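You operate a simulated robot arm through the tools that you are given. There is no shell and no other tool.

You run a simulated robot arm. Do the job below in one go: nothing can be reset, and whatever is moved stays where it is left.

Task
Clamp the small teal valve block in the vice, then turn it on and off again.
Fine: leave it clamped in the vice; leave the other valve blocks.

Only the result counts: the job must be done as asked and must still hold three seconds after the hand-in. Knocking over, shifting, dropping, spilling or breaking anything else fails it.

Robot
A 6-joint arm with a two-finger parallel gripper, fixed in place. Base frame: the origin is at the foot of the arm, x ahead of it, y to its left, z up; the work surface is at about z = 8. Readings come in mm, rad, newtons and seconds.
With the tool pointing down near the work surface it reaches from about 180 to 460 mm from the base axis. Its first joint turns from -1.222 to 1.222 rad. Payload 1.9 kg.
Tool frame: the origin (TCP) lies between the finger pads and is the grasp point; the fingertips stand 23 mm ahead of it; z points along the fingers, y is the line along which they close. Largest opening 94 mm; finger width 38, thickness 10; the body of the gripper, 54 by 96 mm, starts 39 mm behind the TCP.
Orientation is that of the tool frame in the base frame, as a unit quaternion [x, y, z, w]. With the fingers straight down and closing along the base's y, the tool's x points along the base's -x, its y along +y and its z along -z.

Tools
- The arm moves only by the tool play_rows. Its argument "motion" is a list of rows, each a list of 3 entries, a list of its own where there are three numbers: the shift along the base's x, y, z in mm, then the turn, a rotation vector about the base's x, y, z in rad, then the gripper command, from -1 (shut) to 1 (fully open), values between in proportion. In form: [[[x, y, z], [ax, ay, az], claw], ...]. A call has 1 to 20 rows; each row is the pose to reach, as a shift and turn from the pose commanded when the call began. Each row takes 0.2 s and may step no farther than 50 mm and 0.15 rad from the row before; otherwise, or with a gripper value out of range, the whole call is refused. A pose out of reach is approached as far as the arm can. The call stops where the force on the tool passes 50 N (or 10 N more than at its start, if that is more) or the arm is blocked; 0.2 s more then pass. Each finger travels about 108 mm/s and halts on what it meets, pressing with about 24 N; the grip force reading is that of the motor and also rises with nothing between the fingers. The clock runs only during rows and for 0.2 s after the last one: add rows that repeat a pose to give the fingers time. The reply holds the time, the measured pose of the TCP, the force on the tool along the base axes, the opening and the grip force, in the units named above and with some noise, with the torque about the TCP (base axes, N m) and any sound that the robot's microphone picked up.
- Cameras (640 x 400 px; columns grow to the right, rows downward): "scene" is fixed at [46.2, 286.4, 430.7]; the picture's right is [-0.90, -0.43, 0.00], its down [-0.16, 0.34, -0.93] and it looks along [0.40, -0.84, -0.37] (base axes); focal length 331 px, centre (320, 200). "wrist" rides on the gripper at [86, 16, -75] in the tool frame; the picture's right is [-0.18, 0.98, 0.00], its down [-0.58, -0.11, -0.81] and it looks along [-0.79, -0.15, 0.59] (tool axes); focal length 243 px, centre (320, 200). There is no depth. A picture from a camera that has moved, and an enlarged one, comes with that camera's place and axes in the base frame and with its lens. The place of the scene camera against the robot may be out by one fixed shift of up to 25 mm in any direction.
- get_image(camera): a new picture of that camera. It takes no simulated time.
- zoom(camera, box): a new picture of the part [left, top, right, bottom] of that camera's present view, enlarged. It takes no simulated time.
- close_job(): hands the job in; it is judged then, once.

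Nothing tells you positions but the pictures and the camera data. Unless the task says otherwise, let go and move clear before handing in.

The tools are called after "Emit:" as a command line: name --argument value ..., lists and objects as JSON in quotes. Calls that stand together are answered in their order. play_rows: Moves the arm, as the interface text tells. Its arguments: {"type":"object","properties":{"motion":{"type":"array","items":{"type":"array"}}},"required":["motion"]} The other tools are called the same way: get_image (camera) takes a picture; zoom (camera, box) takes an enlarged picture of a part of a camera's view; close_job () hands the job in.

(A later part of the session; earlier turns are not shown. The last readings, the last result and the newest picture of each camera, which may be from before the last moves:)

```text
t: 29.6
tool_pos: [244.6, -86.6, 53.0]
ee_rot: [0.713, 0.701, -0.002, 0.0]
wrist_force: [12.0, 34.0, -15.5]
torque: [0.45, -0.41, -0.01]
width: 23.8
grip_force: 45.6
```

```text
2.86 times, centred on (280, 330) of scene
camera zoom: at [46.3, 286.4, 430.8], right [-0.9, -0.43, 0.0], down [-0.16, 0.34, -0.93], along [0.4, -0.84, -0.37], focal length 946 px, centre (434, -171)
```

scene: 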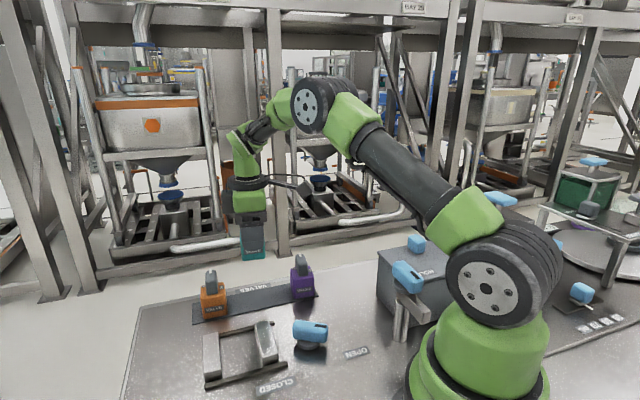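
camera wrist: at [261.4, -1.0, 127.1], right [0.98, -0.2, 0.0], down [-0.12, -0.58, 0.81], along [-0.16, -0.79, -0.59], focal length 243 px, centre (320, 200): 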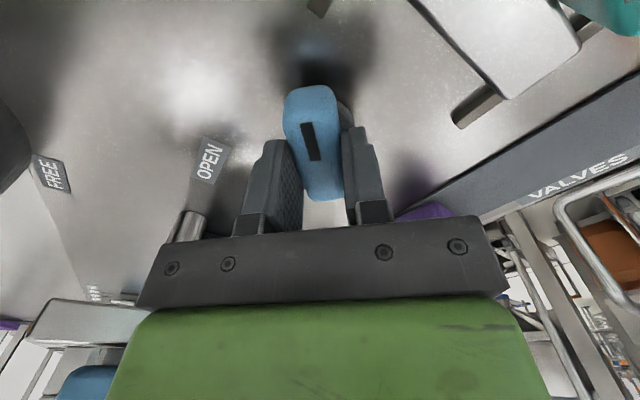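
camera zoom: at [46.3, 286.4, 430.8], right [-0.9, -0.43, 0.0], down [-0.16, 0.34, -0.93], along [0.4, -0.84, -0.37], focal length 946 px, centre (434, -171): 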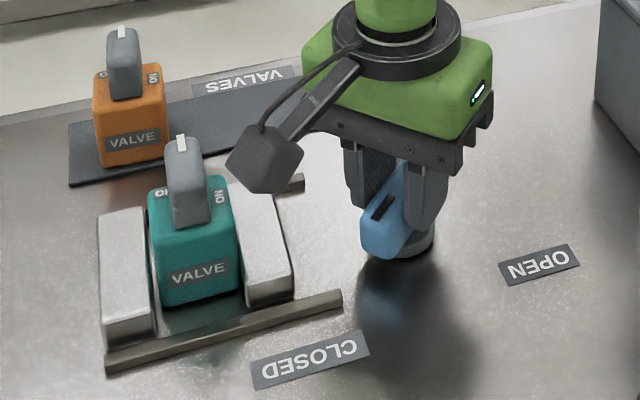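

The handle is nearly at CLOSED, and the block is almost against the fixed jaw. I'll relax the grip to relieve the side load and then continue turning.

Emit:
play_rows --motion '[[[0, 1, 0], [0, 0, 0], -0.45], [[0, 2, 0], [0, 0, 0], -0.45], [[0, 2, 0], [0, 0, 0], -0.45]]'

Emit:
zoom --camera "wrist" --box '[240, 60, 400, 240]'

Emit:
zoom --camera "scene" --box '[200, 290, 300, 390]'

```text
t: 30.4
tool_pos: [242.8, -84.5, 52.3]
ee_rot: [0.713, 0.701, 0.0, 0.001]
wrist_force: [-0.1, 0.2, 0.7]
torque: [0.01, -0.03, -0.02]
width: 25.8
grip_force: 0.1
```

```text
2.22 times, centred on (320, 150) of wrist
camera zoom: at [261.6, 0.5, 127.3], right [0.98, -0.2, 0.0], down [-0.12, -0.58, 0.81], along [-0.16, -0.79, -0.59], focal length 539 px, centre (320, 311)
```

zoom: 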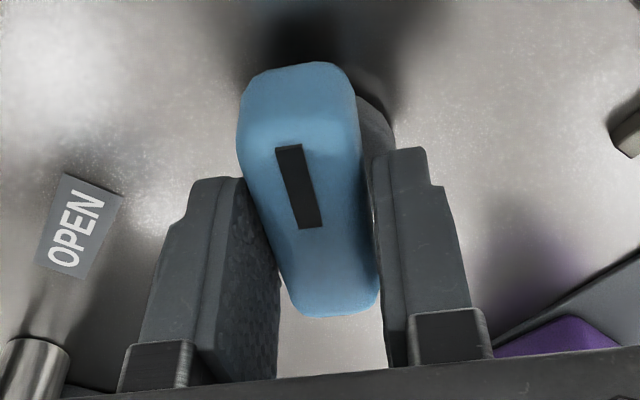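

```text
4.00 times, centred on (250, 340) of scene
camera zoom: at [46.2, 286.4, 430.7], right [-0.9, -0.43, 0.0], down [-0.16, 0.34, -0.93], along [0.4, -0.84, -0.37], focal length 1325 px, centre (600, -360)
```

zoom: 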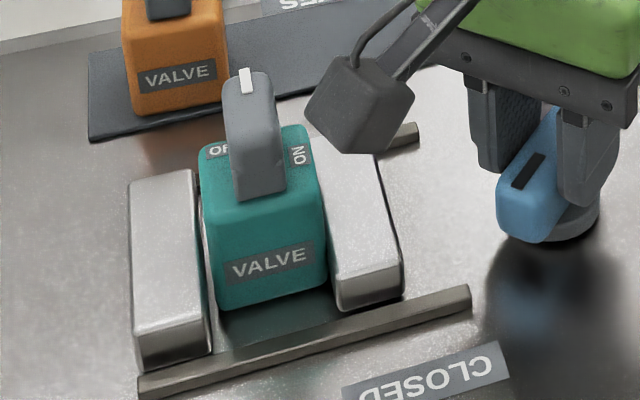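

Emit:
play_rows --motion '[[[-0.5, -1.5, 0], [0, 0, 0], -0.45], [[-0.5, -3, 0], [0, 0, -0.05], -0.5], [[-0.5, -3, 0], [0, 0, -0.1], -0.5], [[-0.5, -3, 0], [0, 0, -0.15], -0.5], [[-0.5, -3, 0], [0, 0, -0.2], -0.5], [[-0.5, -3, 0], [0, 0, -0.25], -0.5], [[-0.5, -3, 0], [0, 0, -0.3], -0.5], [[-0.5, -3, 0], [0, 0, -0.3], -0.5]]'

Emit:
zoom --camera "wrist" --box '[240, 60, 400, 240]'

Emit:
zoom --camera "scene" --box '[200, 280, 360, 400]'

```text
t: 32.2
tool_pos: [244.6, -88.7, 53.5]
ee_rot: [0.808, 0.589, -0.001, 0.001]
wrist_force: [-5.7, 0.8, 9.8]
torque: [-0.83, 0.11, 1.89]
width: 24.4
grip_force: 45.3
```

```text
2.22 times, centred on (320, 150) of wrist
camera zoom: at [285.4, -11.5, 127.4], right [0.88, -0.48, 0.0], down [-0.28, -0.52, 0.81], along [-0.38, -0.71, -0.59], focal length 539 px, centre (320, 311)
```

zoom: 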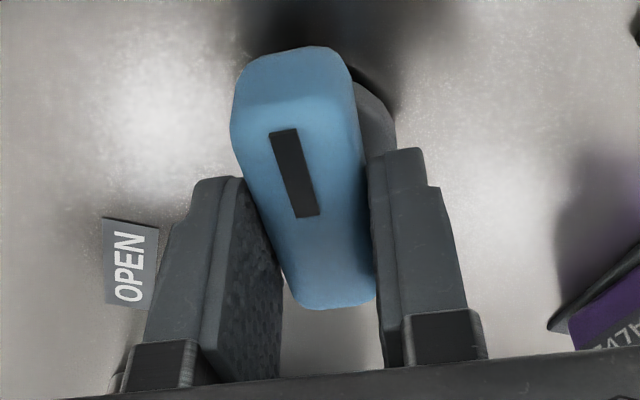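

```text
3.33 times, centred on (280, 340) of scene
camera zoom: at [46.2, 286.4, 430.7], right [-0.9, -0.43, 0.0], down [-0.16, 0.34, -0.93], along [0.4, -0.84, -0.37], focal length 1104 px, centre (453, -267)
```

zoom: 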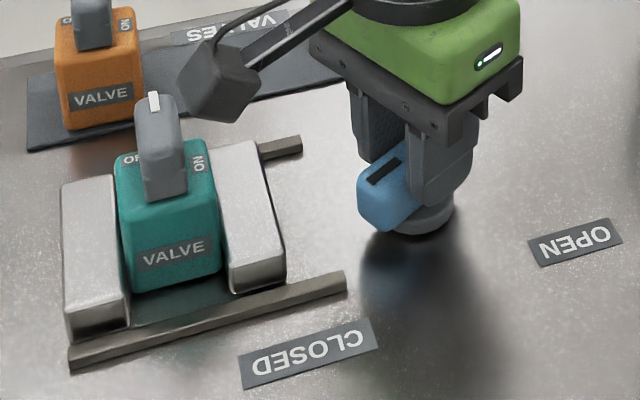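

The torque has risen to 1.9 N·m, which suggests the jaws now bear on the block. I'll look closely at the contact on both sides.

Emit:
zoom --camera "scene" --box '[205, 310, 285, 380]'

Emit:
get_image --camera "wrist"

```text
5.71 times, centred on (245, 345) of scene
camera zoom: at [46.2, 286.4, 430.7], right [-0.9, -0.43, 0.0], down [-0.16, 0.34, -0.93], along [0.4, -0.84, -0.37], focal length 1893 px, centre (749, -629)
```

zoom: 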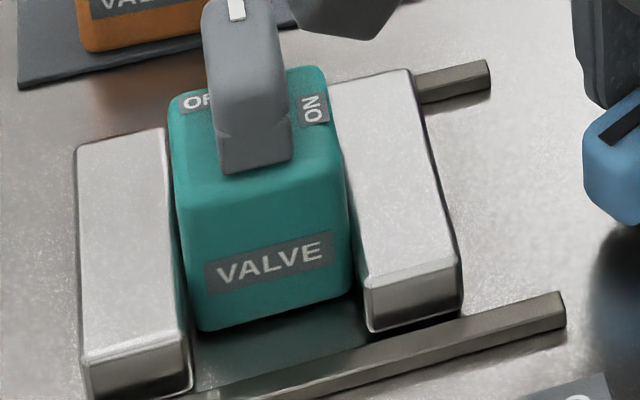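

```text
taken
camera wrist: at [285.4, -11.5, 127.4], right [0.88, -0.48, 0.0], down [-0.28, -0.52, 0.81], along [-0.38, -0.71, -0.59], focal length 243 px, centre (320, 200)
```

wrist: 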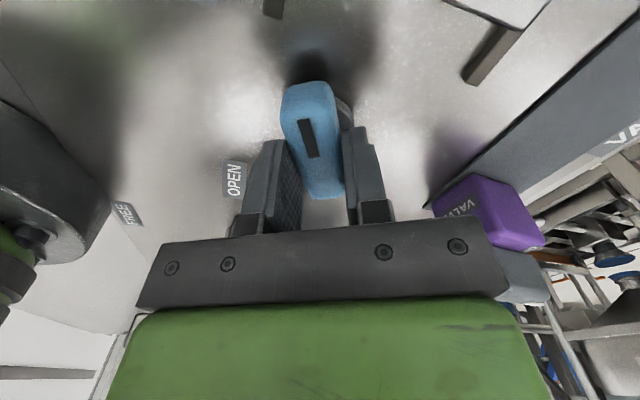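

Emit:
play_rows --motion '[[[0, 0, 0], [0, 0, -0.04], -0.5], [[0, 0, 0], [0, 0, -0.08], -0.5], [[0, 0, 0], [0, 0, -0.08], -0.5]]'

Emit:
zoom --camera "scene" --box '[205, 310, 285, 380]'

Emit:
zoom --camera "wrist" --box '[240, 60, 400, 240]'

```text
t: 33.0
tool_pos: [243.9, -88.6, 52.8]
ee_rot: [0.832, 0.555, 0.0, 0.0]
wrist_force: [-7.3, -1.2, 9.2]
torque: [-0.18, 0.06, 2.36]
width: 27.5
grip_force: 44.7
```

```text
5.71 times, centred on (245, 345) of scene
camera zoom: at [46.2, 286.4, 430.7], right [-0.9, -0.43, 0.0], down [-0.16, 0.34, -0.93], along [0.4, -0.84, -0.37], focal length 1893 px, centre (749, -629)
```

zoom: 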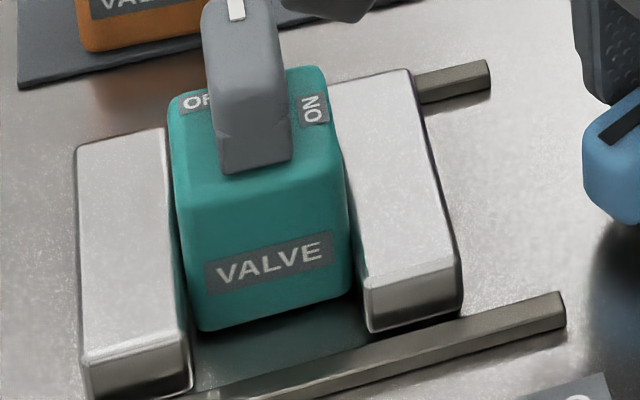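

```text
2.22 times, centred on (320, 150) of wrist
camera zoom: at [291.5, -15.3, 127.2], right [0.84, -0.55, 0.0], down [-0.32, -0.49, 0.81], along [-0.44, -0.68, -0.59], focal length 539 px, centre (320, 311)
```

zoom: 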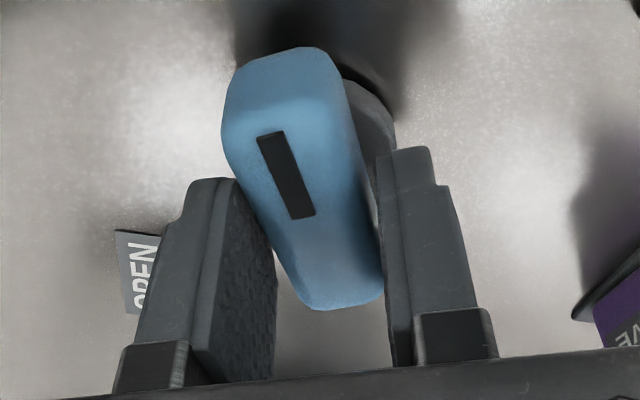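

The handle won't turn any further, so the vice is tight. I'll back off, release and rise, then check that it holds.

Emit:
play_rows --motion '[[[0, 0, 0], [0, 0, 0.06], -0.2], [[0, 0, 0], [0, 0, 0.06], 0.1], [[0, 0, 0], [0, 0, 0.06], 0.3], [[0, 0, 10], [0, 0, 0.06], 0.3], [[0, 0, 30], [0, 0, 0.06], 0.3], [[0, 0, 60], [0, 0, 0.06], 0.3], [[0, 0, 95], [0, 0, 0.06], 0.3], [[0, 0, 125], [0, 0, 0.06], 0.3], [[0, 0, 125], [0, 0, 0.06], 0.3]]'

Emit:
get_image --camera "wrist"

Emit:
zoom --camera "scene" --box '[180, 260, 380, 400]'

```text
t: 35.0
tool_pos: [243.2, -87.1, 178.4]
ee_rot: [0.815, 0.579, -0.001, 0.001]
wrist_force: [-0.4, -0.5, 0.6]
torque: [0.0, -0.03, 0.0]
width: 61.1
grip_force: 0.0
```

```text
taken
camera wrist: at [287.4, -12.4, 252.7], right [0.87, -0.5, 0.0], down [-0.29, -0.51, 0.81], along [-0.4, -0.7, -0.59], focal length 243 px, centre (320, 200)
```

wrist: 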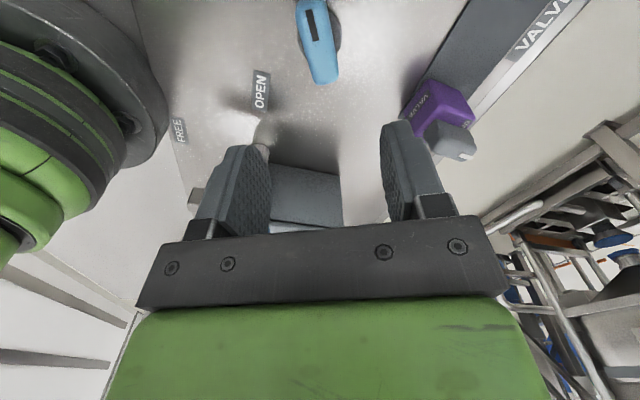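

```text
2.86 times, centred on (280, 330) of scene
camera zoom: at [46.2, 286.4, 430.7], right [-0.9, -0.43, 0.0], down [-0.16, 0.34, -0.93], along [0.4, -0.84, -0.37], focal length 946 px, centre (434, -171)
```

zoom: 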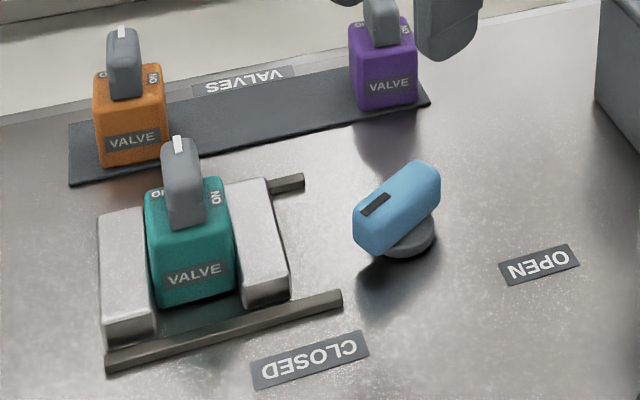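

The vice holds with the handle at CLOSED. Next I'll move over the block at about (339, -12) with the fingers closing across the knob, for a look from above.

Emit:
play_rows --motion '[[[10, 8, 0], [0, 0, 0.12], 0.3], [[20, 16, 0], [0, 0, 0.24], 0.3], [[31, 24, 0], [0, 0, 0.36], 0.3], [[42, 33, 0], [0, 0, 0.48], 0.3], [[53, 41, 0], [0, 0, 0.6], 0.3], [[64, 50, 0], [0, 0, 0.72], 0.3], [[75, 58, 0], [0, 0, 0.84], 0.3], [[85, 66, 0], [0, 0, 0.96], 0.3], [[96, 75, 0], [0, 0, 1.08], 0.3], [[96, 75, 0], [0, 0, 1.143], 0.3], [[96, 75, 0], [0, 0, 1.143], 0.3]]'

Emit:
get_image --camera "wrist"

Emit:
zoom --camera "wrist" --box '[240, 0, 400, 140]'

Emit:
get_image --camera "scene"

```text
t: 37.4
tool_pos: [339.7, -13.4, 178.6]
ee_rot: [0.372, 0.928, 0.001, 0.001]
wrist_force: [0.0, 0.5, 0.7]
torque: [0.0, 0.01, -0.02]
width: 61.1
grip_force: 0.0
```

```text
taken
camera wrist: at [288.1, 57.9, 252.3], right [0.81, 0.58, 0.0], down [0.34, -0.48, 0.81], along [0.47, -0.66, -0.59], focal length 243 px, centre (320, 200)
```

wrist: 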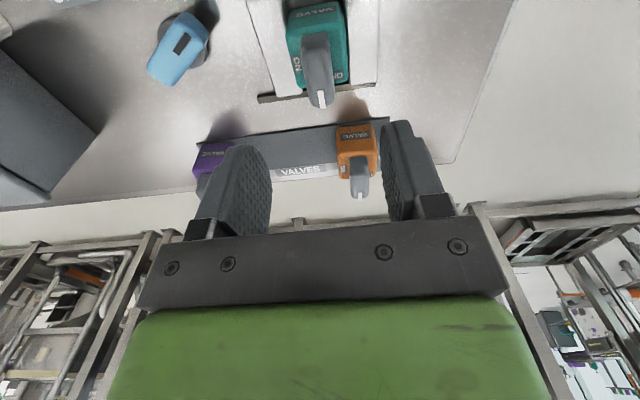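

```text
2.86 times, centred on (320, 70) of wrist
camera zoom: at [288.1, 57.9, 252.3], right [0.81, 0.58, 0.0], down [0.34, -0.48, 0.81], along [0.47, -0.66, -0.59], focal length 693 px, centre (320, 571)
```

zoom: 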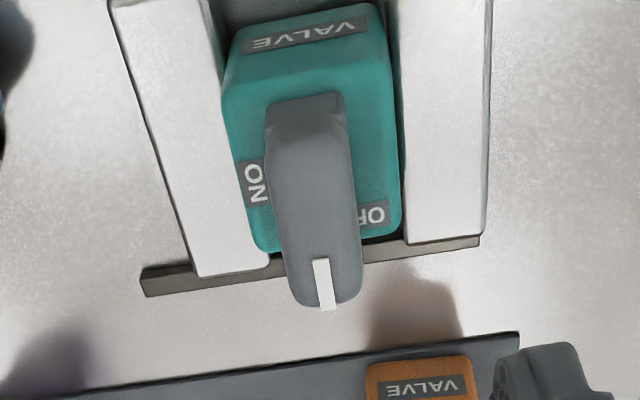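

```text
taken
```

scene: 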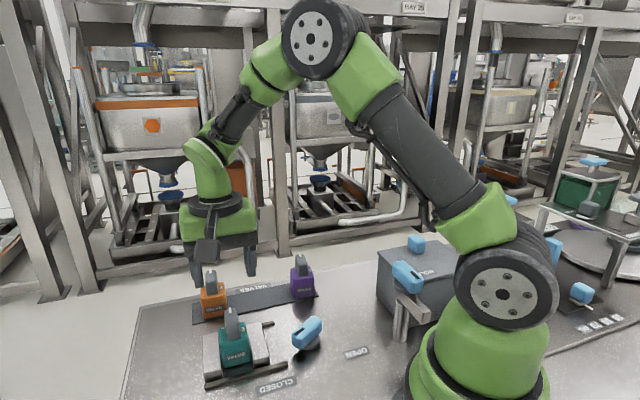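

The knob centre is about (338.7, -12.5), lying at 45°. I'll descend to TCP z 84 so the tips stay just above the block top, straddling the knob.

Emit:
play_rows --motion '[[[-0.8, 0.6, -35], [0, 0, -0.023], 0.1], [[-0.8, 0.6, -65], [0, 0, -0.023], 0.1], [[-0.8, 0.6, -80], [0, 0, -0.023], 0.1], [[-0.8, 0.6, -86], [0, 0, -0.023], 0.1], [[-0.8, 0.6, -86], [0, 0, -0.023], 0.1]]'

Emit:
get_image --camera "wrist"

Emit:
zoom --camera "scene" --box '[180, 260, 300, 380]'

```text
t: 38.6
tool_pos: [338.8, -12.9, 91.8]
ee_rot: [0.383, 0.924, -0.001, 0.0]
wrist_force: [0.1, -0.3, -0.5]
torque: [0.01, -0.04, 0.01]
width: 51.8
grip_force: 0.0
```

```text
taken
camera wrist: at [289.0, 59.6, 166.1], right [0.83, 0.56, 0.0], down [0.33, -0.49, 0.81], along [0.46, -0.67, -0.59], focal length 243 px, centre (320, 200)
```

wrist: 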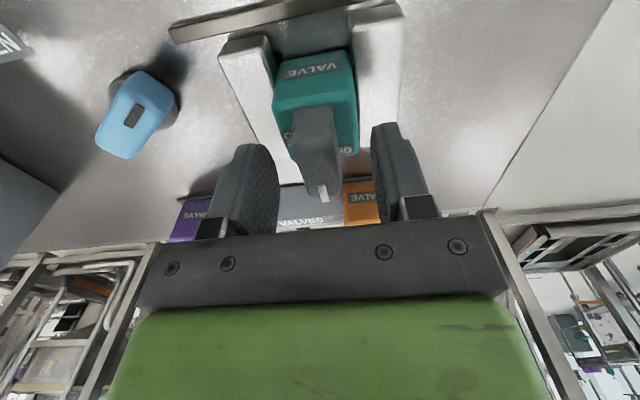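

```text
3.33 times, centred on (240, 320) of scene
camera zoom: at [46.2, 286.4, 430.7], right [-0.9, -0.43, 0.0], down [-0.16, 0.34, -0.93], along [0.4, -0.84, -0.37], focal length 1104 px, centre (587, -200)
```

zoom: 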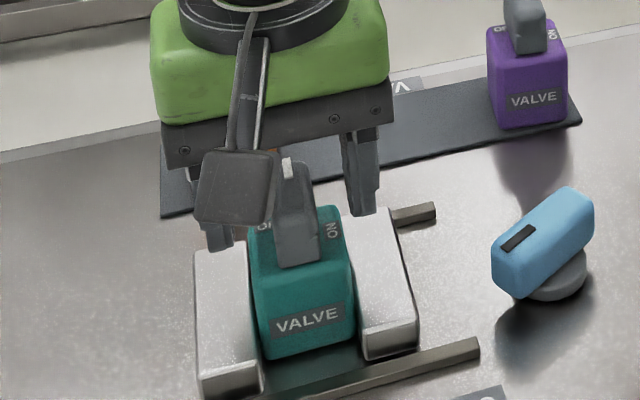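

Emit:
play_rows --motion '[[[0, 0, -4], [0, 0, 0], 0.1], [[0, 0, -7.5], [0, 0, 0], 0.0], [[0, 0, -7.5], [0, 0, 0], -0.3], [[0, 0, -7.5], [0, 0, 0], -0.5], [[0, 0, -7.5], [0, 0, 0], -0.58], [[0, 0, -7.5], [0, 0, 0], -0.58]]'

Emit:
zoom --camera "wrist" --box '[220, 30, 420, 240]'

```text
t: 40.0
tool_pos: [338.7, -13.8, 84.5]
ee_rot: [0.384, 0.923, 0.0, 0.001]
wrist_force: [0.7, 1.3, 0.6]
torque: [0.01, -0.02, -0.02]
width: 19.9
grip_force: 0.7
```

```text
1.90 times, centred on (320, 135) of wrist
camera zoom: at [288.8, 59.5, 158.5], right [0.83, 0.56, 0.0], down [0.33, -0.49, 0.81], along [0.46, -0.67, -0.59], focal length 462 px, centre (320, 324)
```

zoom: 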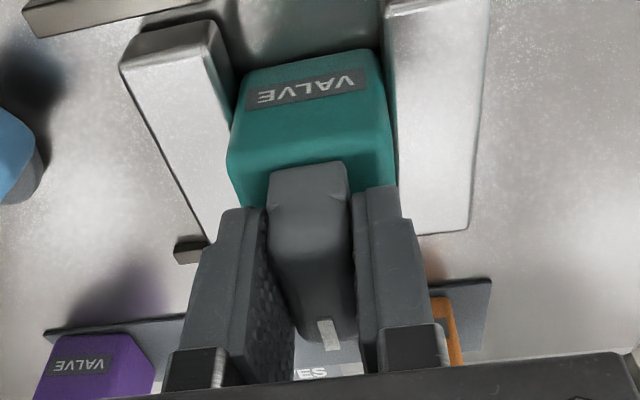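

Emit:
play_rows --motion '[[[0, 0, 0], [0, 0, 0], -0.62], [[0, 0, 0], [0, 0, 0], -0.66], [[0, 0, 0], [0, 0, 0], -0.68], [[0, 0, 0], [0, 0, 0], -0.68]]'

```text
t: 41.0
tool_pos: [339.8, -12.8, 85.3]
ee_rot: [0.383, 0.924, 0.0, 0.001]
wrist_force: [0.6, 1.1, -1.2]
torque: [-0.02, -0.03, -0.02]
width: 19.4
grip_force: 23.9
```

The knob is gripped at 19.4 mm, well centred, with almost no side force. I'll start turning clockwise toward ON.

Emit:
play_rows --motion '[[[0, 0, 0], [0, 0, -0.1], -0.68], [[0, 0, 0], [0, 0, -0.2], -0.68], [[0, 0, 0], [0, 0, -0.3], -0.68], [[0, 0, 0], [0, 0, -0.4], -0.68], [[0, 0, 0], [0, 0, -0.5], -0.68], [[0, 0, 0], [0, 0, -0.6], -0.68], [[0, 0, 0], [0, 0, -0.6], -0.68]]'

Emit:
get_image --camera "wrist"

Emit:
zoom --camera "scene" --box '[180, 260, 300, 380]'

```text
t: 42.6
tool_pos: [338.2, -13.0, 84.3]
ee_rot: [0.64, 0.768, -0.001, 0.0]
wrist_force: [-4.0, -8.2, 1.3]
torque: [-0.5, 0.06, 0.02]
width: 19.4
grip_force: 23.8
```

```text
taken
camera wrist: at [338.8, 74.8, 158.6], right [1.0, 0.0, 0.0], down [0.0, -0.59, 0.81], along [0.0, -0.81, -0.59], focal length 243 px, centre (320, 200)
```

wrist: 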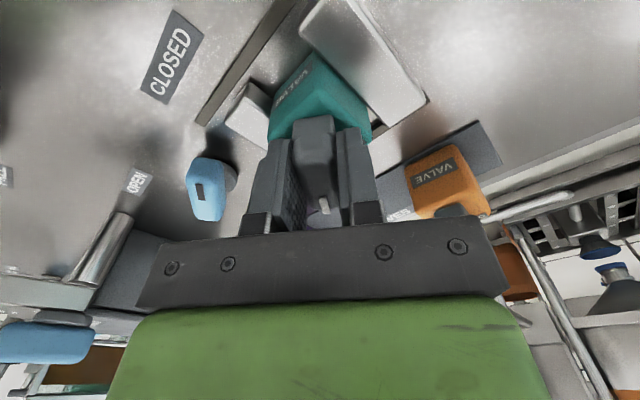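

```text
3.33 times, centred on (240, 320) of scene
camera zoom: at [46.2, 286.4, 430.7], right [-0.9, -0.43, 0.0], down [-0.16, 0.34, -0.93], along [0.4, -0.84, -0.37], focal length 1104 px, centre (587, -200)
```

zoom: 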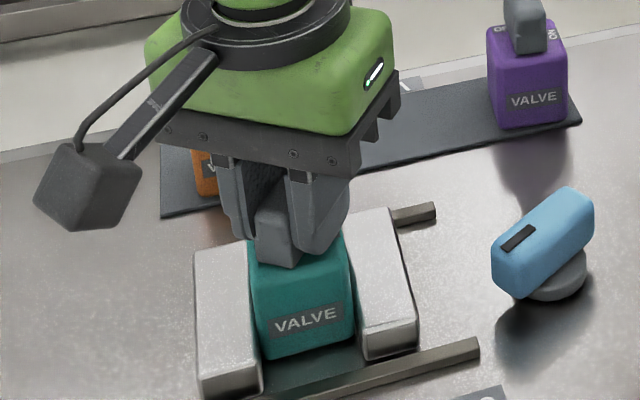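

The knob is turning and the block stays put. I'll continue to the full quarter turn.

Emit:
play_rows --motion '[[[0, 0, 0], [0, 0, -0.1], -0.68], [[0, 0, 0], [0, 0, -0.2], -0.68], [[0, 0, 0], [0, 0, -0.3], -0.68], [[0, 0, 0], [0, 0, -0.4], -0.68], [[0, 0, 0], [0, 0, -0.5], -0.68], [[0, 0, 0], [0, 0, -0.6], -0.68], [[0, 0, 0], [0, 0, -0.7], -0.68], [[0, 0, 0], [0, 0, -0.8], -0.68], [[0, 0, 0], [0, 0, -0.9], -0.68], [[0, 0, 0], [0, 0, -0.971], -0.68], [[0, 0, 0], [0, 0, -0.971], -0.68], [[0, 0, 0], [0, 0, -0.971], -0.68]]'

Emit:
get_image --camera "wrist"

Emit:
zoom --camera "scene" --box '[180, 260, 300, 380]'

```text
t: 45.2
tool_pos: [339.6, -13.1, 84.3]
ee_rot: [0.924, 0.383, -0.001, 0.0]
wrist_force: [-13.6, -4.4, 3.3]
torque: [-0.24, 0.57, 0.1]
width: 19.7
grip_force: 24.1
```

```text
taken
camera wrist: at [411.4, 36.2, 158.8], right [0.56, -0.83, 0.0], down [-0.49, -0.33, 0.81], along [-0.67, -0.45, -0.59], focal length 243 px, centre (320, 200)
```

wrist: 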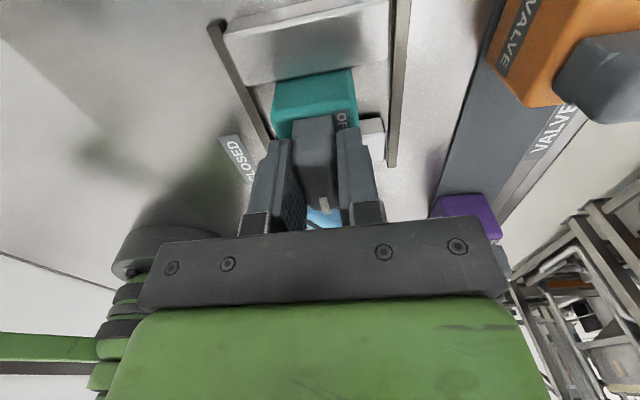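

```text
3.33 times, centred on (240, 320) of scene
camera zoom: at [46.2, 286.4, 430.7], right [-0.9, -0.43, 0.0], down [-0.16, 0.34, -0.93], along [0.4, -0.84, -0.37], focal length 1104 px, centre (587, -200)
```

zoom: 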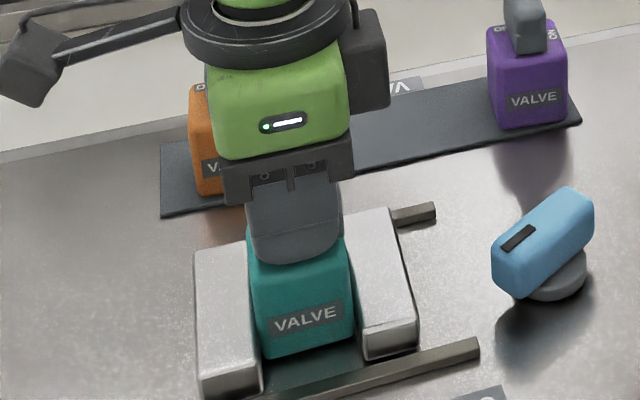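

The knob now points at ON. I'll nudge slightly further to feel for an end stop and make sure it's fully on.

Emit:
play_rows --motion '[[[0, 0, 0], [0, 0, -0.05], -0.68], [[0, 0, 0], [0, 0, -0.1], -0.68], [[0, 0, 0], [0, 0, -0.1], -0.68], [[0, 0, 0], [0, 0, -0.1], -0.68]]'

Emit:
zoom --camera "wrist" --box '[220, 30, 420, 240]'

```text
t: 46.2
tool_pos: [338.4, -13.6, 84.1]
ee_rot: [0.942, 0.336, -0.001, 0.0]
wrist_force: [-13.0, -4.1, 5.6]
torque: [0.02, 0.33, 0.9]
width: 21.0
grip_force: 24.3
```

```text
1.90 times, centred on (320, 135) of wrist
camera zoom: at [416.1, 28.9, 158.8], right [0.48, -0.88, 0.0], down [-0.52, -0.28, 0.81], along [-0.71, -0.39, -0.59], focal length 462 px, centre (320, 324)
```

zoom: 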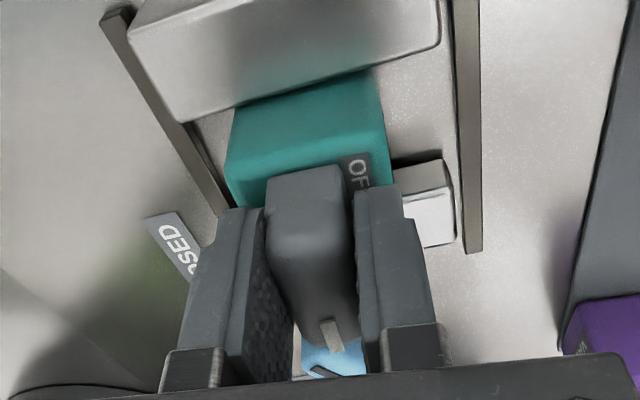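

The end stop is reached (torque rose to 0.9 N·m), so the valve is fully ON. Next I'll turn back counter-clockwise to OFF.

Emit:
play_rows --motion '[[[0, 0, 0], [0, 0, 0.1], -0.68], [[0, 0, 0], [0, 0, 0.2], -0.68], [[0, 0, 0], [0, 0, 0.3], -0.68], [[0, 0, 0], [0, 0, 0.4], -0.68], [[0, 0, 0], [0, 0, 0.5], -0.68], [[0, 0, 0], [0, 0, 0.6], -0.68], [[0, 0, 0], [0, 0, 0.7], -0.68], [[0, 0, 0], [0, 0, 0.8], -0.68], [[0, 0, 0], [0, 0, 0.9], -0.68], [[0, 0, 0], [0, 0, 1.0], -0.68], [[0, 0, 0], [0, 0, 1.0], -0.68]]'

Emit:
zoom --camera "scene" --box '[180, 260, 300, 380]'

```text
t: 48.6
tool_pos: [339.6, -13.4, 85.1]
ee_rot: [0.665, 0.747, -0.001, 0.0]
wrist_force: [-0.2, -0.2, -0.4]
torque: [-0.01, 0.01, -0.03]
width: 19.5
grip_force: 24.0
```

```text
3.33 times, centred on (240, 320) of scene
camera zoom: at [46.3, 286.4, 430.7], right [-0.9, -0.43, 0.0], down [-0.16, 0.34, -0.93], along [0.4, -0.84, -0.37], focal length 1104 px, centre (587, -200)
```

zoom: 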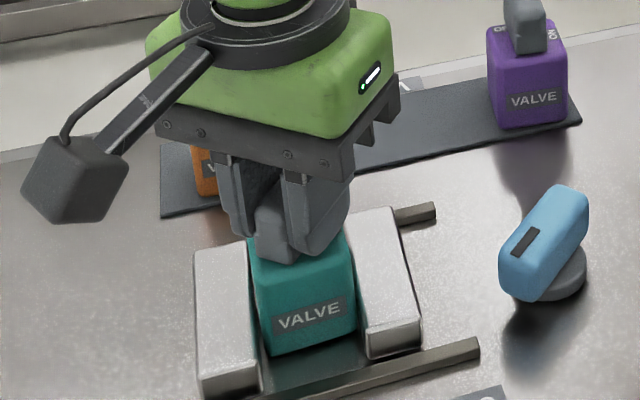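

The blue handle and the handle-side jaw seem to have shifted slightly during that move. I'll look closely before continuing.

Emit:
zoom --camera "scene" --box '[205, 310, 285, 380]'

Emit:
get_image --camera "wrist"

Emit:
zoom --camera "wrist" --box '[200, 0, 440, 200]'

```text
5.71 times, centred on (245, 345) of scene
camera zoom: at [46.3, 286.4, 430.7], right [-0.9, -0.43, 0.0], down [-0.16, 0.34, -0.93], along [0.4, -0.84, -0.37], focal length 1893 px, centre (749, -629)
```

zoom: 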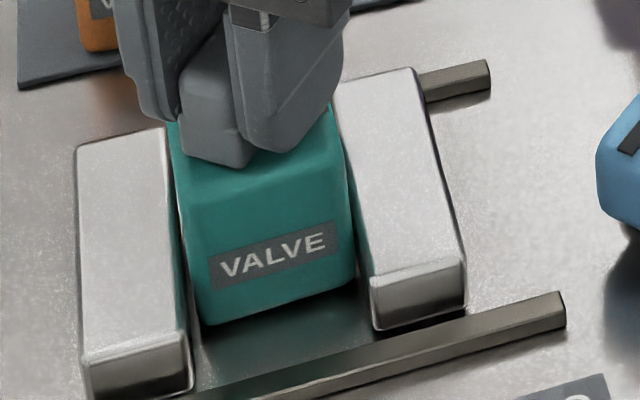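

```text
taken
camera wrist: at [345.2, 74.5, 158.7], right [1.0, -0.07, 0.0], down [-0.04, -0.59, 0.81], along [-0.06, -0.81, -0.59], focal length 243 px, centre (320, 200)
```

wrist: 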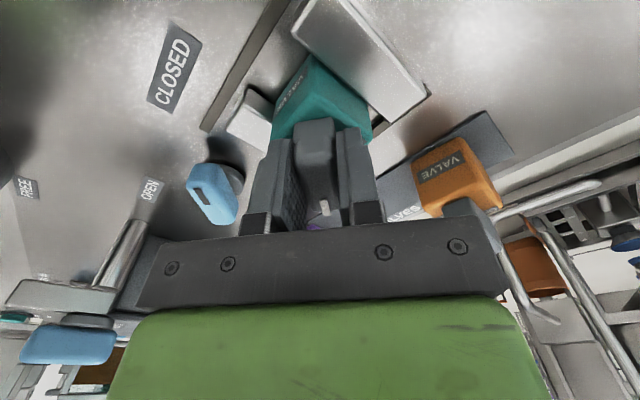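

```text
2.00 times, centred on (320, 100) of wrist
camera zoom: at [345.2, 74.5, 158.7], right [1.0, -0.07, 0.0], down [-0.04, -0.59, 0.81], along [-0.06, -0.81, -0.59], focal length 485 px, centre (320, 400)
```

zoom: 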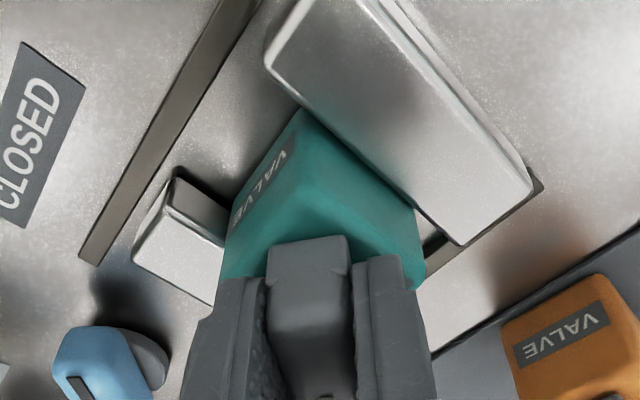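

The block twisted a few degrees and pushed the jaw back slightly, so the clamp is a bit loose. I'll let go of the knob, re-tighten the vice properly, then redo the on/off turn.

Emit:
play_rows --motion '[[[0, 0, 0], [0, 0, 0], -0.55], [[0, 0, 0], [0, 0, 0], -0.3], [[0, 0, 0], [0, 0, 0], -0.1], [[0, 0, 10], [0, 0, 0], 0], [[0, 0, 30], [0, 0, 0], 0], [[0, 0, 60], [0, 0, 0], 0.1], [[0, 0, 95], [0, 0, 0], 0.1], [[0, 0, 95], [0, 0, 0], 0.1]]'

Emit:
get_image --camera "wrist"

Emit:
zoom --camera "scene" --box '[190, 280, 350, 400]'

Emit:
zoom --camera "wrist" --box '[200, 0, 440, 140]'

```text
t: 50.4
tool_pos: [339.1, -13.8, 180.6]
ee_rot: [0.666, 0.746, 0.0, 0.001]
wrist_force: [0.1, 0.0, -0.6]
torque: [0.0, 0.02, 0.03]
width: 51.9
grip_force: 0.1
```

```text
taken
camera wrist: at [344.5, 74.1, 253.6], right [1.0, -0.07, 0.0], down [-0.04, -0.59, 0.81], along [-0.06, -0.81, -0.59], focal length 243 px, centre (320, 200)
```

wrist: 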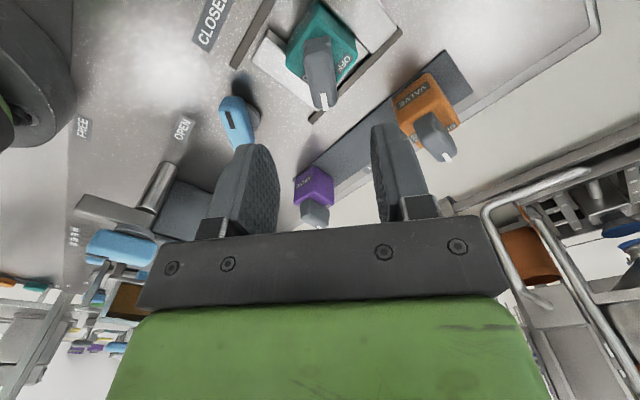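

```text
3.33 times, centred on (270, 340) of scene
camera zoom: at [46.2, 286.4, 430.7], right [-0.9, -0.43, 0.0], down [-0.16, 0.34, -0.93], along [0.4, -0.84, -0.37], focal length 1104 px, centre (487, -267)
```

zoom: 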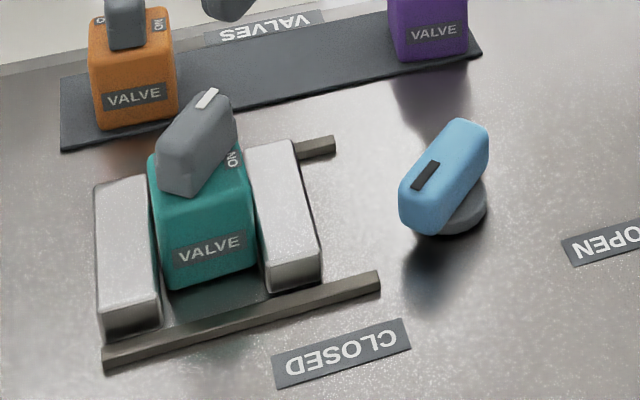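

```text
2.67 times, centred on (320, 70) of wrist
camera zoom: at [344.5, 74.1, 253.6], right [1.0, -0.07, 0.0], down [-0.04, -0.59, 0.81], along [-0.06, -0.81, -0.59], focal length 647 px, centre (320, 547)
```

zoom: 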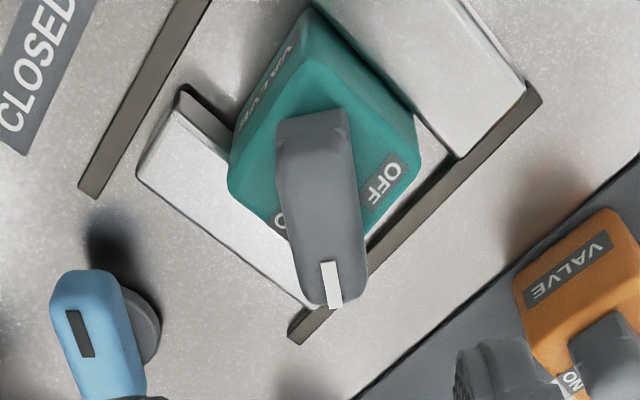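

Emit:
play_rows --motion '[[[-16, -12, 0], [0, 0, -0.04], 0.1], [[-32, -25, 0], [0, 0, -0.08], 0.1], [[-48, -37, 0], [0, 0, -0.12], 0.1], [[-64, -50, 0], [0, 0, -0.16], 0.1], [[-80, -62, 0], [0, 0, -0.2], 0.1], [[-96, -75, 0], [0, 0, -0.2], 0.1], [[-96, -75, 0], [0, 0, -0.2], 0.1]]'

Emit:
zoom --camera "wrist" --box '[240, 0, 400, 140]'

```text
t: 52.0
tool_pos: [243.5, -87.6, 179.3]
ee_rot: [0.737, 0.675, -0.001, 0.001]
wrist_force: [0.2, -0.7, 0.0]
torque: [0.02, 0.03, 0.0]
width: 51.5
grip_force: 0.1
```

```text
2.86 times, centred on (320, 70) of wrist
camera zoom: at [266.2, -3.1, 253.3], right [0.96, -0.27, 0.0], down [-0.16, -0.57, 0.81], along [-0.22, -0.78, -0.59], focal length 693 px, centre (320, 571)
```

zoom: 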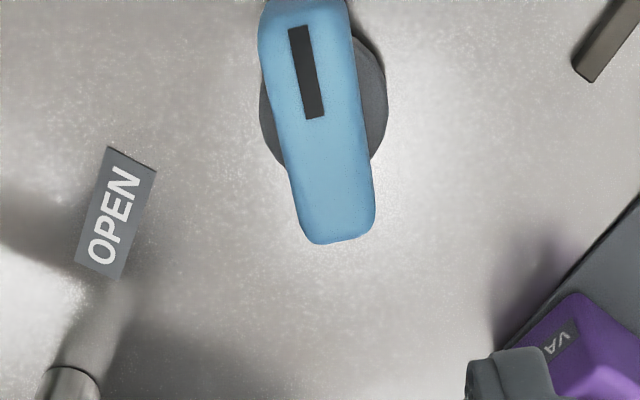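

Emit:
play_rows --motion '[[[0, 0.5, -40], [0, 0, -0.02], 0.1], [[0, 0.5, -80], [0, 0, -0.02], 0.1], [[0, 0.5, -110], [0, 0, -0.02], 0.1], [[0, 0.5, -126.5], [0, 0, -0.02], 0.1], [[0, 0.5, -126.5], [0, 0, -0.02], -0.2], [[0, 0.5, -126.5], [0, 0, -0.02], -0.46], [[0, 0.5, -126.5], [0, 0, -0.02], -0.48], [[0, 0.5, -126.5], [0, 0, -0.02], -0.48]]'

Emit:
zoom --camera "wrist" --box '[240, 60, 400, 240]'

```text
t: 53.8
tool_pos: [243.2, -87.9, 53.6]
ee_rot: [0.744, 0.668, -0.001, 0.0]
wrist_force: [1.2, -0.6, -1.5]
torque: [-0.01, -0.04, 0.0]
width: 24.7
grip_force: 1.2
```

```text
2.22 times, centred on (320, 150) of wrist
camera zoom: at [268.8, -2.9, 127.3], right [0.96, -0.29, 0.0], down [-0.17, -0.56, 0.81], along [-0.23, -0.77, -0.59], focal length 539 px, centre (320, 311)
```

zoom: 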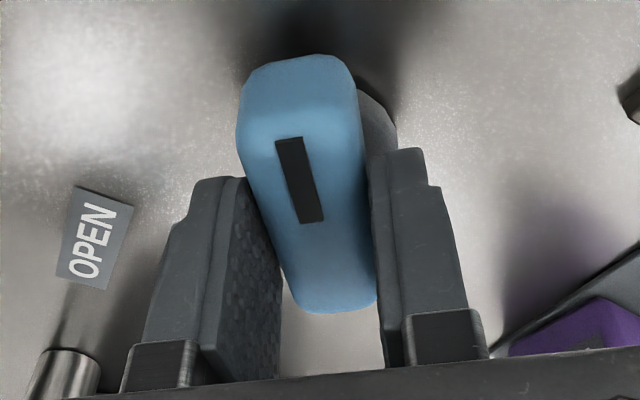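

The fingers are well centred on the bar. I'll tighten again.

Emit:
play_rows --motion '[[[0, 0, 0], [0, 0, -0.05], -0.52], [[0, 0, 0], [0, 0, -0.1], -0.55], [[0, 0, 0], [0, 0, -0.15], -0.6], [[0, 0, 0], [0, 0, -0.2], -0.6], [[0, 0, 0], [0, 0, -0.25], -0.6], [[0, 0, 0], [0, 0, -0.3], -0.6], [[0, 0, 0], [0, 0, -0.3], -0.6]]'

Emit:
zoom --camera "wrist" --box '[240, 60, 400, 240]'

Emit:
zoom --camera "scene" --box '[190, 280, 350, 400]'

```text
t: 55.4
tool_pos: [244.4, -88.7, 54.1]
ee_rot: [0.834, 0.552, 0.0, 0.003]
wrist_force: [18.7, 1.6, -3.8]
torque: [-0.12, -0.1, 2.4]
width: 27.7
grip_force: 44.3
```

```text
2.22 times, centred on (320, 150) of wrist
camera zoom: at [292.2, -14.6, 127.5], right [0.83, -0.55, 0.0], down [-0.33, -0.49, 0.81], along [-0.45, -0.67, -0.59], focal length 539 px, centre (320, 311)
```

zoom: 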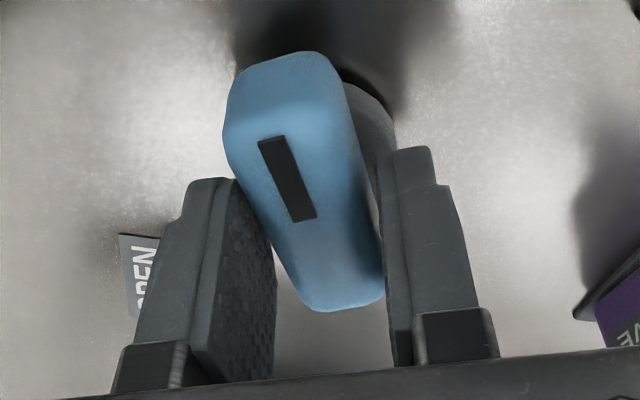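

```text
3.33 times, centred on (270, 340) of scene
camera zoom: at [46.2, 286.4, 430.7], right [-0.9, -0.43, 0.0], down [-0.16, 0.34, -0.93], along [0.4, -0.84, -0.37], focal length 1104 px, centre (487, -267)
```

zoom: 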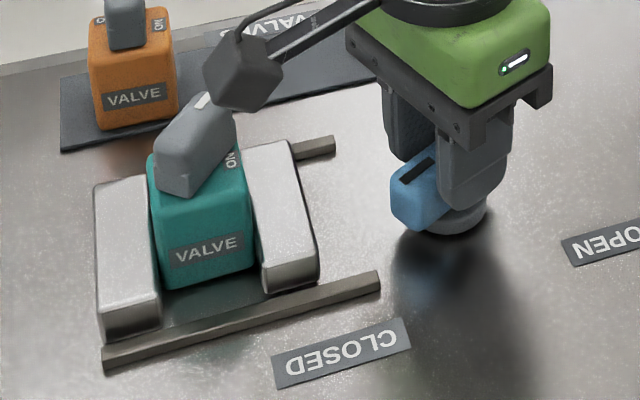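

The torque is back to 2.4 N·m with the handle against its limit. This time I'll open without any back-rotation, so the handle isn't disturbed.

Emit:
play_rows --motion '[[[0, 0, 0], [0, 0, 0], -0.3], [[0, 0, 0], [0, 0, 0], 0.0], [[0, 0, 0], [0, 0, 0], 0.3], [[0, 0, 0], [0, 0, 0], 0.3], [[0, 0, 10], [0, 0, 0], 0.3], [[0, 0, 30], [0, 0, 0], 0.3], [[0, 0, 60], [0, 0, 0], 0.3], [[0, 0, 95], [0, 0, 0], 0.3], [[0, 0, 126], [0, 0, 0], 0.3], [[0, 0, 126], [0, 0, 0], 0.3]]'

Emit:
zoom --camera "scene" --box '[190, 280, 350, 400]'

Emit:
get_image --camera "wrist"

```text
t: 57.6
tool_pos: [243.2, -87.2, 181.9]
ee_rot: [0.835, 0.55, -0.002, 0.001]
wrist_force: [-0.5, 0.0, 0.1]
torque: [0.0, 0.03, 0.01]
width: 60.9
grip_force: 0.1
```

```text
3.33 times, centred on (270, 340) of scene
camera zoom: at [46.2, 286.4, 430.7], right [-0.9, -0.43, 0.0], down [-0.16, 0.34, -0.93], along [0.4, -0.84, -0.37], focal length 1104 px, centre (487, -267)
```

zoom: 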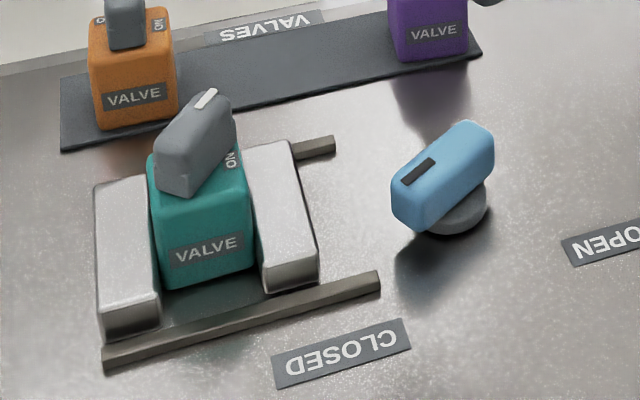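

```text
taken
camera wrist: at [291.7, -14.2, 254.6], right [0.83, -0.56, 0.0], down [-0.33, -0.49, 0.81], along [-0.45, -0.67, -0.59], focal length 243 px, centre (320, 200)
```

wrist: 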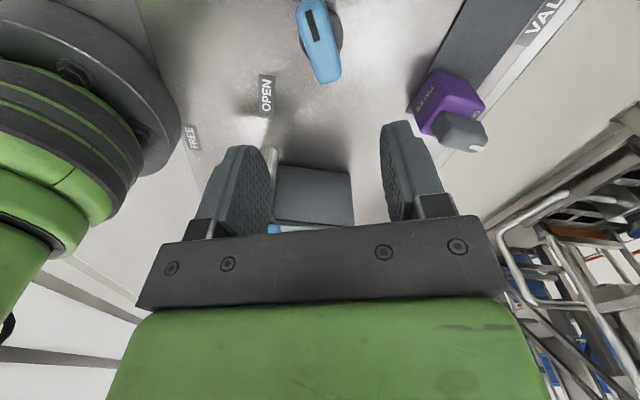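

Emit:
zoom --camera "scene" --box '[205, 310, 285, 380]'

Emit:
zoom --camera "scene" --box '[180, 260, 300, 380]'

```text
5.71 times, centred on (245, 345) of scene
camera zoom: at [46.2, 286.4, 430.7], right [-0.9, -0.43, 0.0], down [-0.16, 0.34, -0.93], along [0.4, -0.84, -0.37], focal length 1893 px, centre (749, -629)
```

zoom: 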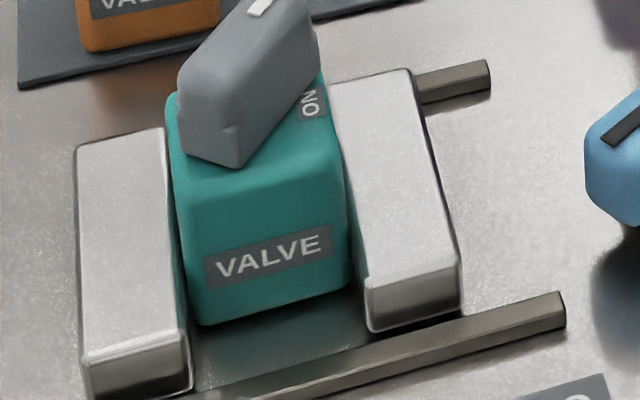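

```text
3.33 times, centred on (240, 320) of scene
camera zoom: at [46.2, 286.4, 430.7], right [-0.9, -0.43, 0.0], down [-0.16, 0.34, -0.93], along [0.4, -0.84, -0.37], focal length 1104 px, centre (587, -200)
```

zoom: 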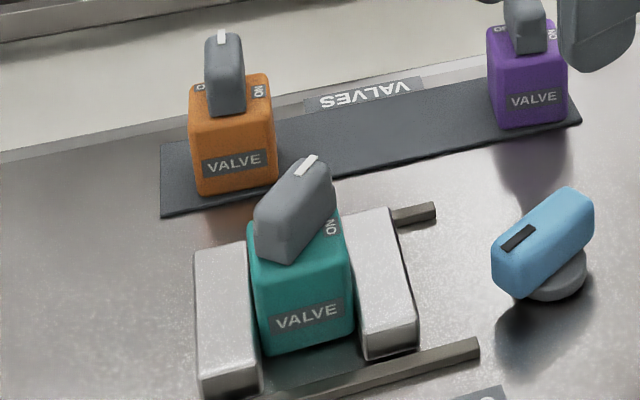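

The vice is tight again, with jaws and handle exactly as in the first clamping. I'll return above the knob and measure its angle and centre.

Emit:
play_rows --motion '[[[16, 12, 0], [0, 0, 0.08], 0.1], [[32, 25, 0], [0, 0, 0.16], 0.1], [[48, 37, 0], [0, 0, 0.24], 0.1], [[64, 50, 0], [0, 0, 0.32], 0.1], [[80, 62, 0], [0, 0, 0.4], 0.1], [[96, 74, 0], [0, 0, 0.49], 0.1], [[96, 74, 0], [0, 0, 0.49], 0.1]]'

Emit:
zoom --camera "wrist" --box '[240, 0, 400, 140]'

```text
t: 59.2
tool_pos: [338.0, -13.3, 179.4]
ee_rot: [0.677, 0.736, -0.001, 0.0]
wrist_force: [-0.6, -0.2, -0.1]
torque: [0.02, 0.01, -0.02]
width: 51.6
grip_force: 0.0
```

```text
2.86 times, centred on (320, 70) of wrist
camera zoom: at [346.8, 74.1, 253.7], right [0.99, -0.1, 0.0], down [-0.06, -0.59, 0.81], along [-0.08, -0.8, -0.59], focal length 693 px, centre (320, 571)
```

zoom: 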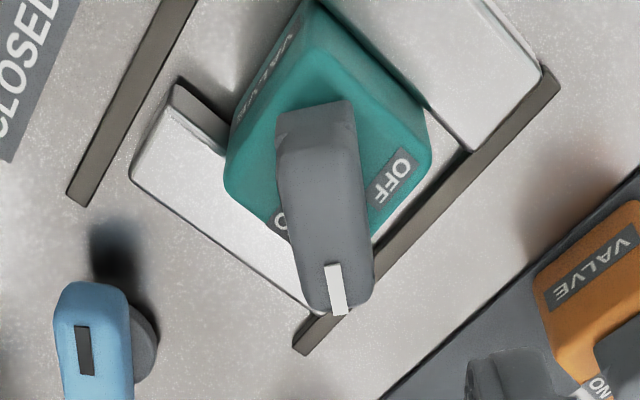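

Emit:
play_rows --motion '[[[1.5, 0, -35], [0, 0, -0.01], 0], [[1.5, 0, -65], [0, 0, -0.01], 0], [[1.5, 0, -85], [0, 0, -0.01], 0], [[1.5, 0, -94.5], [0, 0, -0.01], 0], [[1.5, 0, -94.5], [0, 0, -0.01], -0.3], [[1.5, 0, -94.5], [0, 0, -0.01], -0.55], [[1.5, 0, -94.5], [0, 0, -0.01], -0.57], [[1.5, 0, -94.5], [0, 0, -0.01], -0.57]]'

Emit:
zoom --camera "wrist" --box '[220, 30, 420, 240]'

```text
t: 61.0
tool_pos: [339.9, -13.1, 84.6]
ee_rot: [0.68, 0.733, -0.002, 0.0]
wrist_force: [-0.8, -0.7, -0.3]
torque: [0.04, 0.0, 0.0]
width: 20.6
grip_force: 0.2
```

```text
1.90 times, centred on (320, 135) of wrist
camera zoom: at [349.9, 74.1, 159.0], right [0.99, -0.11, 0.0], down [-0.07, -0.59, 0.81], along [-0.09, -0.8, -0.59], focal length 462 px, centre (320, 324)
```

zoom: 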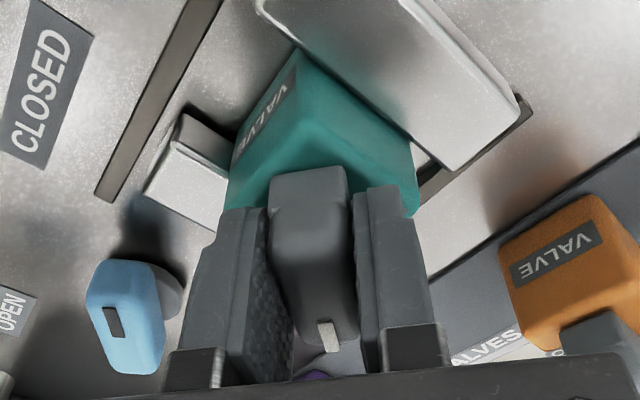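

No side load, and the fingers sit at about knob width. I'll turn to ON again, as a snug wrench with no overshoot.

Emit:
play_rows --motion '[[[0, 0, 0], [0, 0, 0], -0.59], [[0, 0, 0], [0, 0, -0.1], -0.59], [[0, 0, 0], [0, 0, -0.2], -0.59], [[0, 0, 0], [0, 0, -0.3], -0.59], [[0, 0, 0], [0, 0, -0.4], -0.59], [[0, 0, 0], [0, 0, -0.4], -0.59]]'

Emit:
zoom --camera "scene" --box '[180, 260, 300, 380]'

```text
t: 62.4
tool_pos: [340.1, -13.8, 84.8]
ee_rot: [0.813, 0.582, -0.001, 0.0]
wrist_force: [0.4, 0.3, -0.2]
torque: [0.0, -0.03, 0.01]
width: 20.2
grip_force: 0.6
```

```text
3.33 times, centred on (240, 320) of scene
camera zoom: at [46.2, 286.4, 430.7], right [-0.9, -0.43, 0.0], down [-0.16, 0.34, -0.93], along [0.4, -0.84, -0.37], focal length 1104 px, centre (587, -200)
```

zoom: 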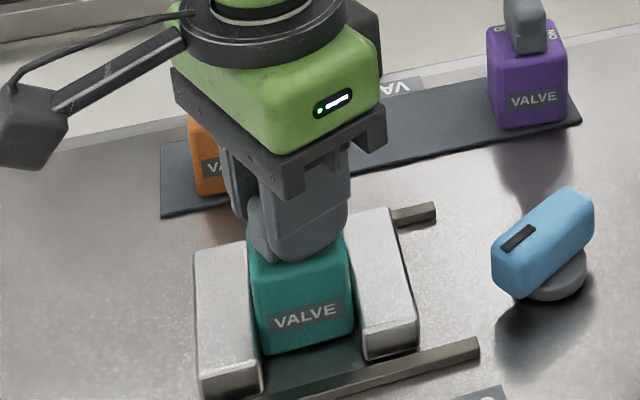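

Zero side force and the vice is unmoved. On to ON.

Emit:
play_rows --motion '[[[0, 0, 0], [0, 0, -0.1], -0.59], [[0, 0, 0], [0, 0, -0.2], -0.59], [[0, 0, 0], [0, 0, -0.3], -0.59], [[0, 0, 0], [0, 0, -0.4], -0.59], [[0, 0, 0], [0, 0, -0.47], -0.59], [[0, 0, 0], [0, 0, -0.47], -0.59], [[0, 0, 0], [0, 0, -0.47], -0.59]]'

Emit:
zoom --camera "scene" --box '[180, 260, 300, 380]'

Emit:
zoom --camera "wrist" --box '[220, 30, 420, 240]'

```text
t: 64.0
tool_pos: [340.6, -13.7, 84.6]
ee_rot: [0.926, 0.377, -0.001, 0.001]
wrist_force: [-1.4, 0.7, 0.9]
torque: [0.0, 0.01, -0.01]
width: 20.1
grip_force: 0.8
```

```text
3.33 times, centred on (240, 320) of scene
camera zoom: at [46.2, 286.4, 430.7], right [-0.9, -0.43, 0.0], down [-0.16, 0.34, -0.93], along [0.4, -0.84, -0.37], focal length 1104 px, centre (587, -200)
```

zoom: 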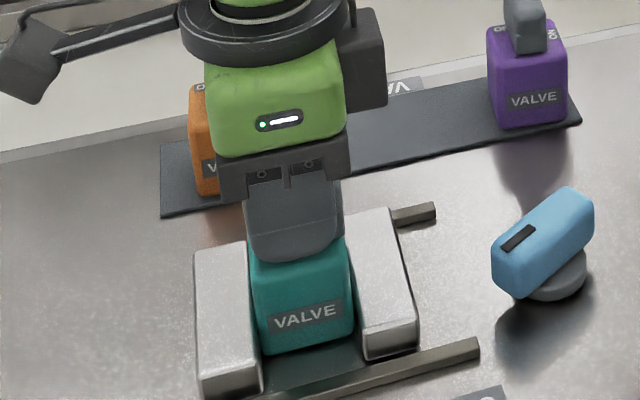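

```text
1.90 times, centred on (320, 135) of wrist
camera zoom: at [413.5, 34.9, 159.0], right [0.55, -0.83, 0.0], down [-0.49, -0.33, 0.81], along [-0.67, -0.45, -0.59], focal length 462 px, centre (320, 324)
```

zoom: 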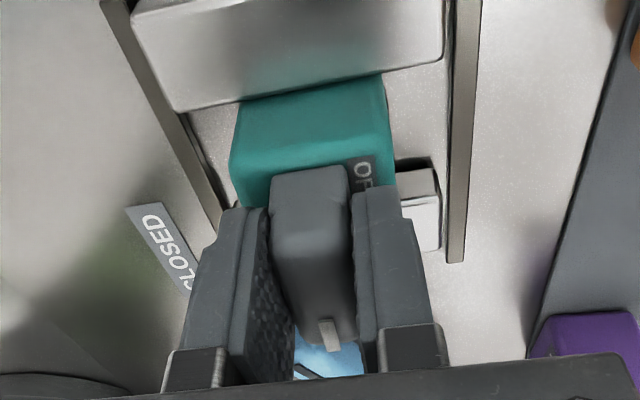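

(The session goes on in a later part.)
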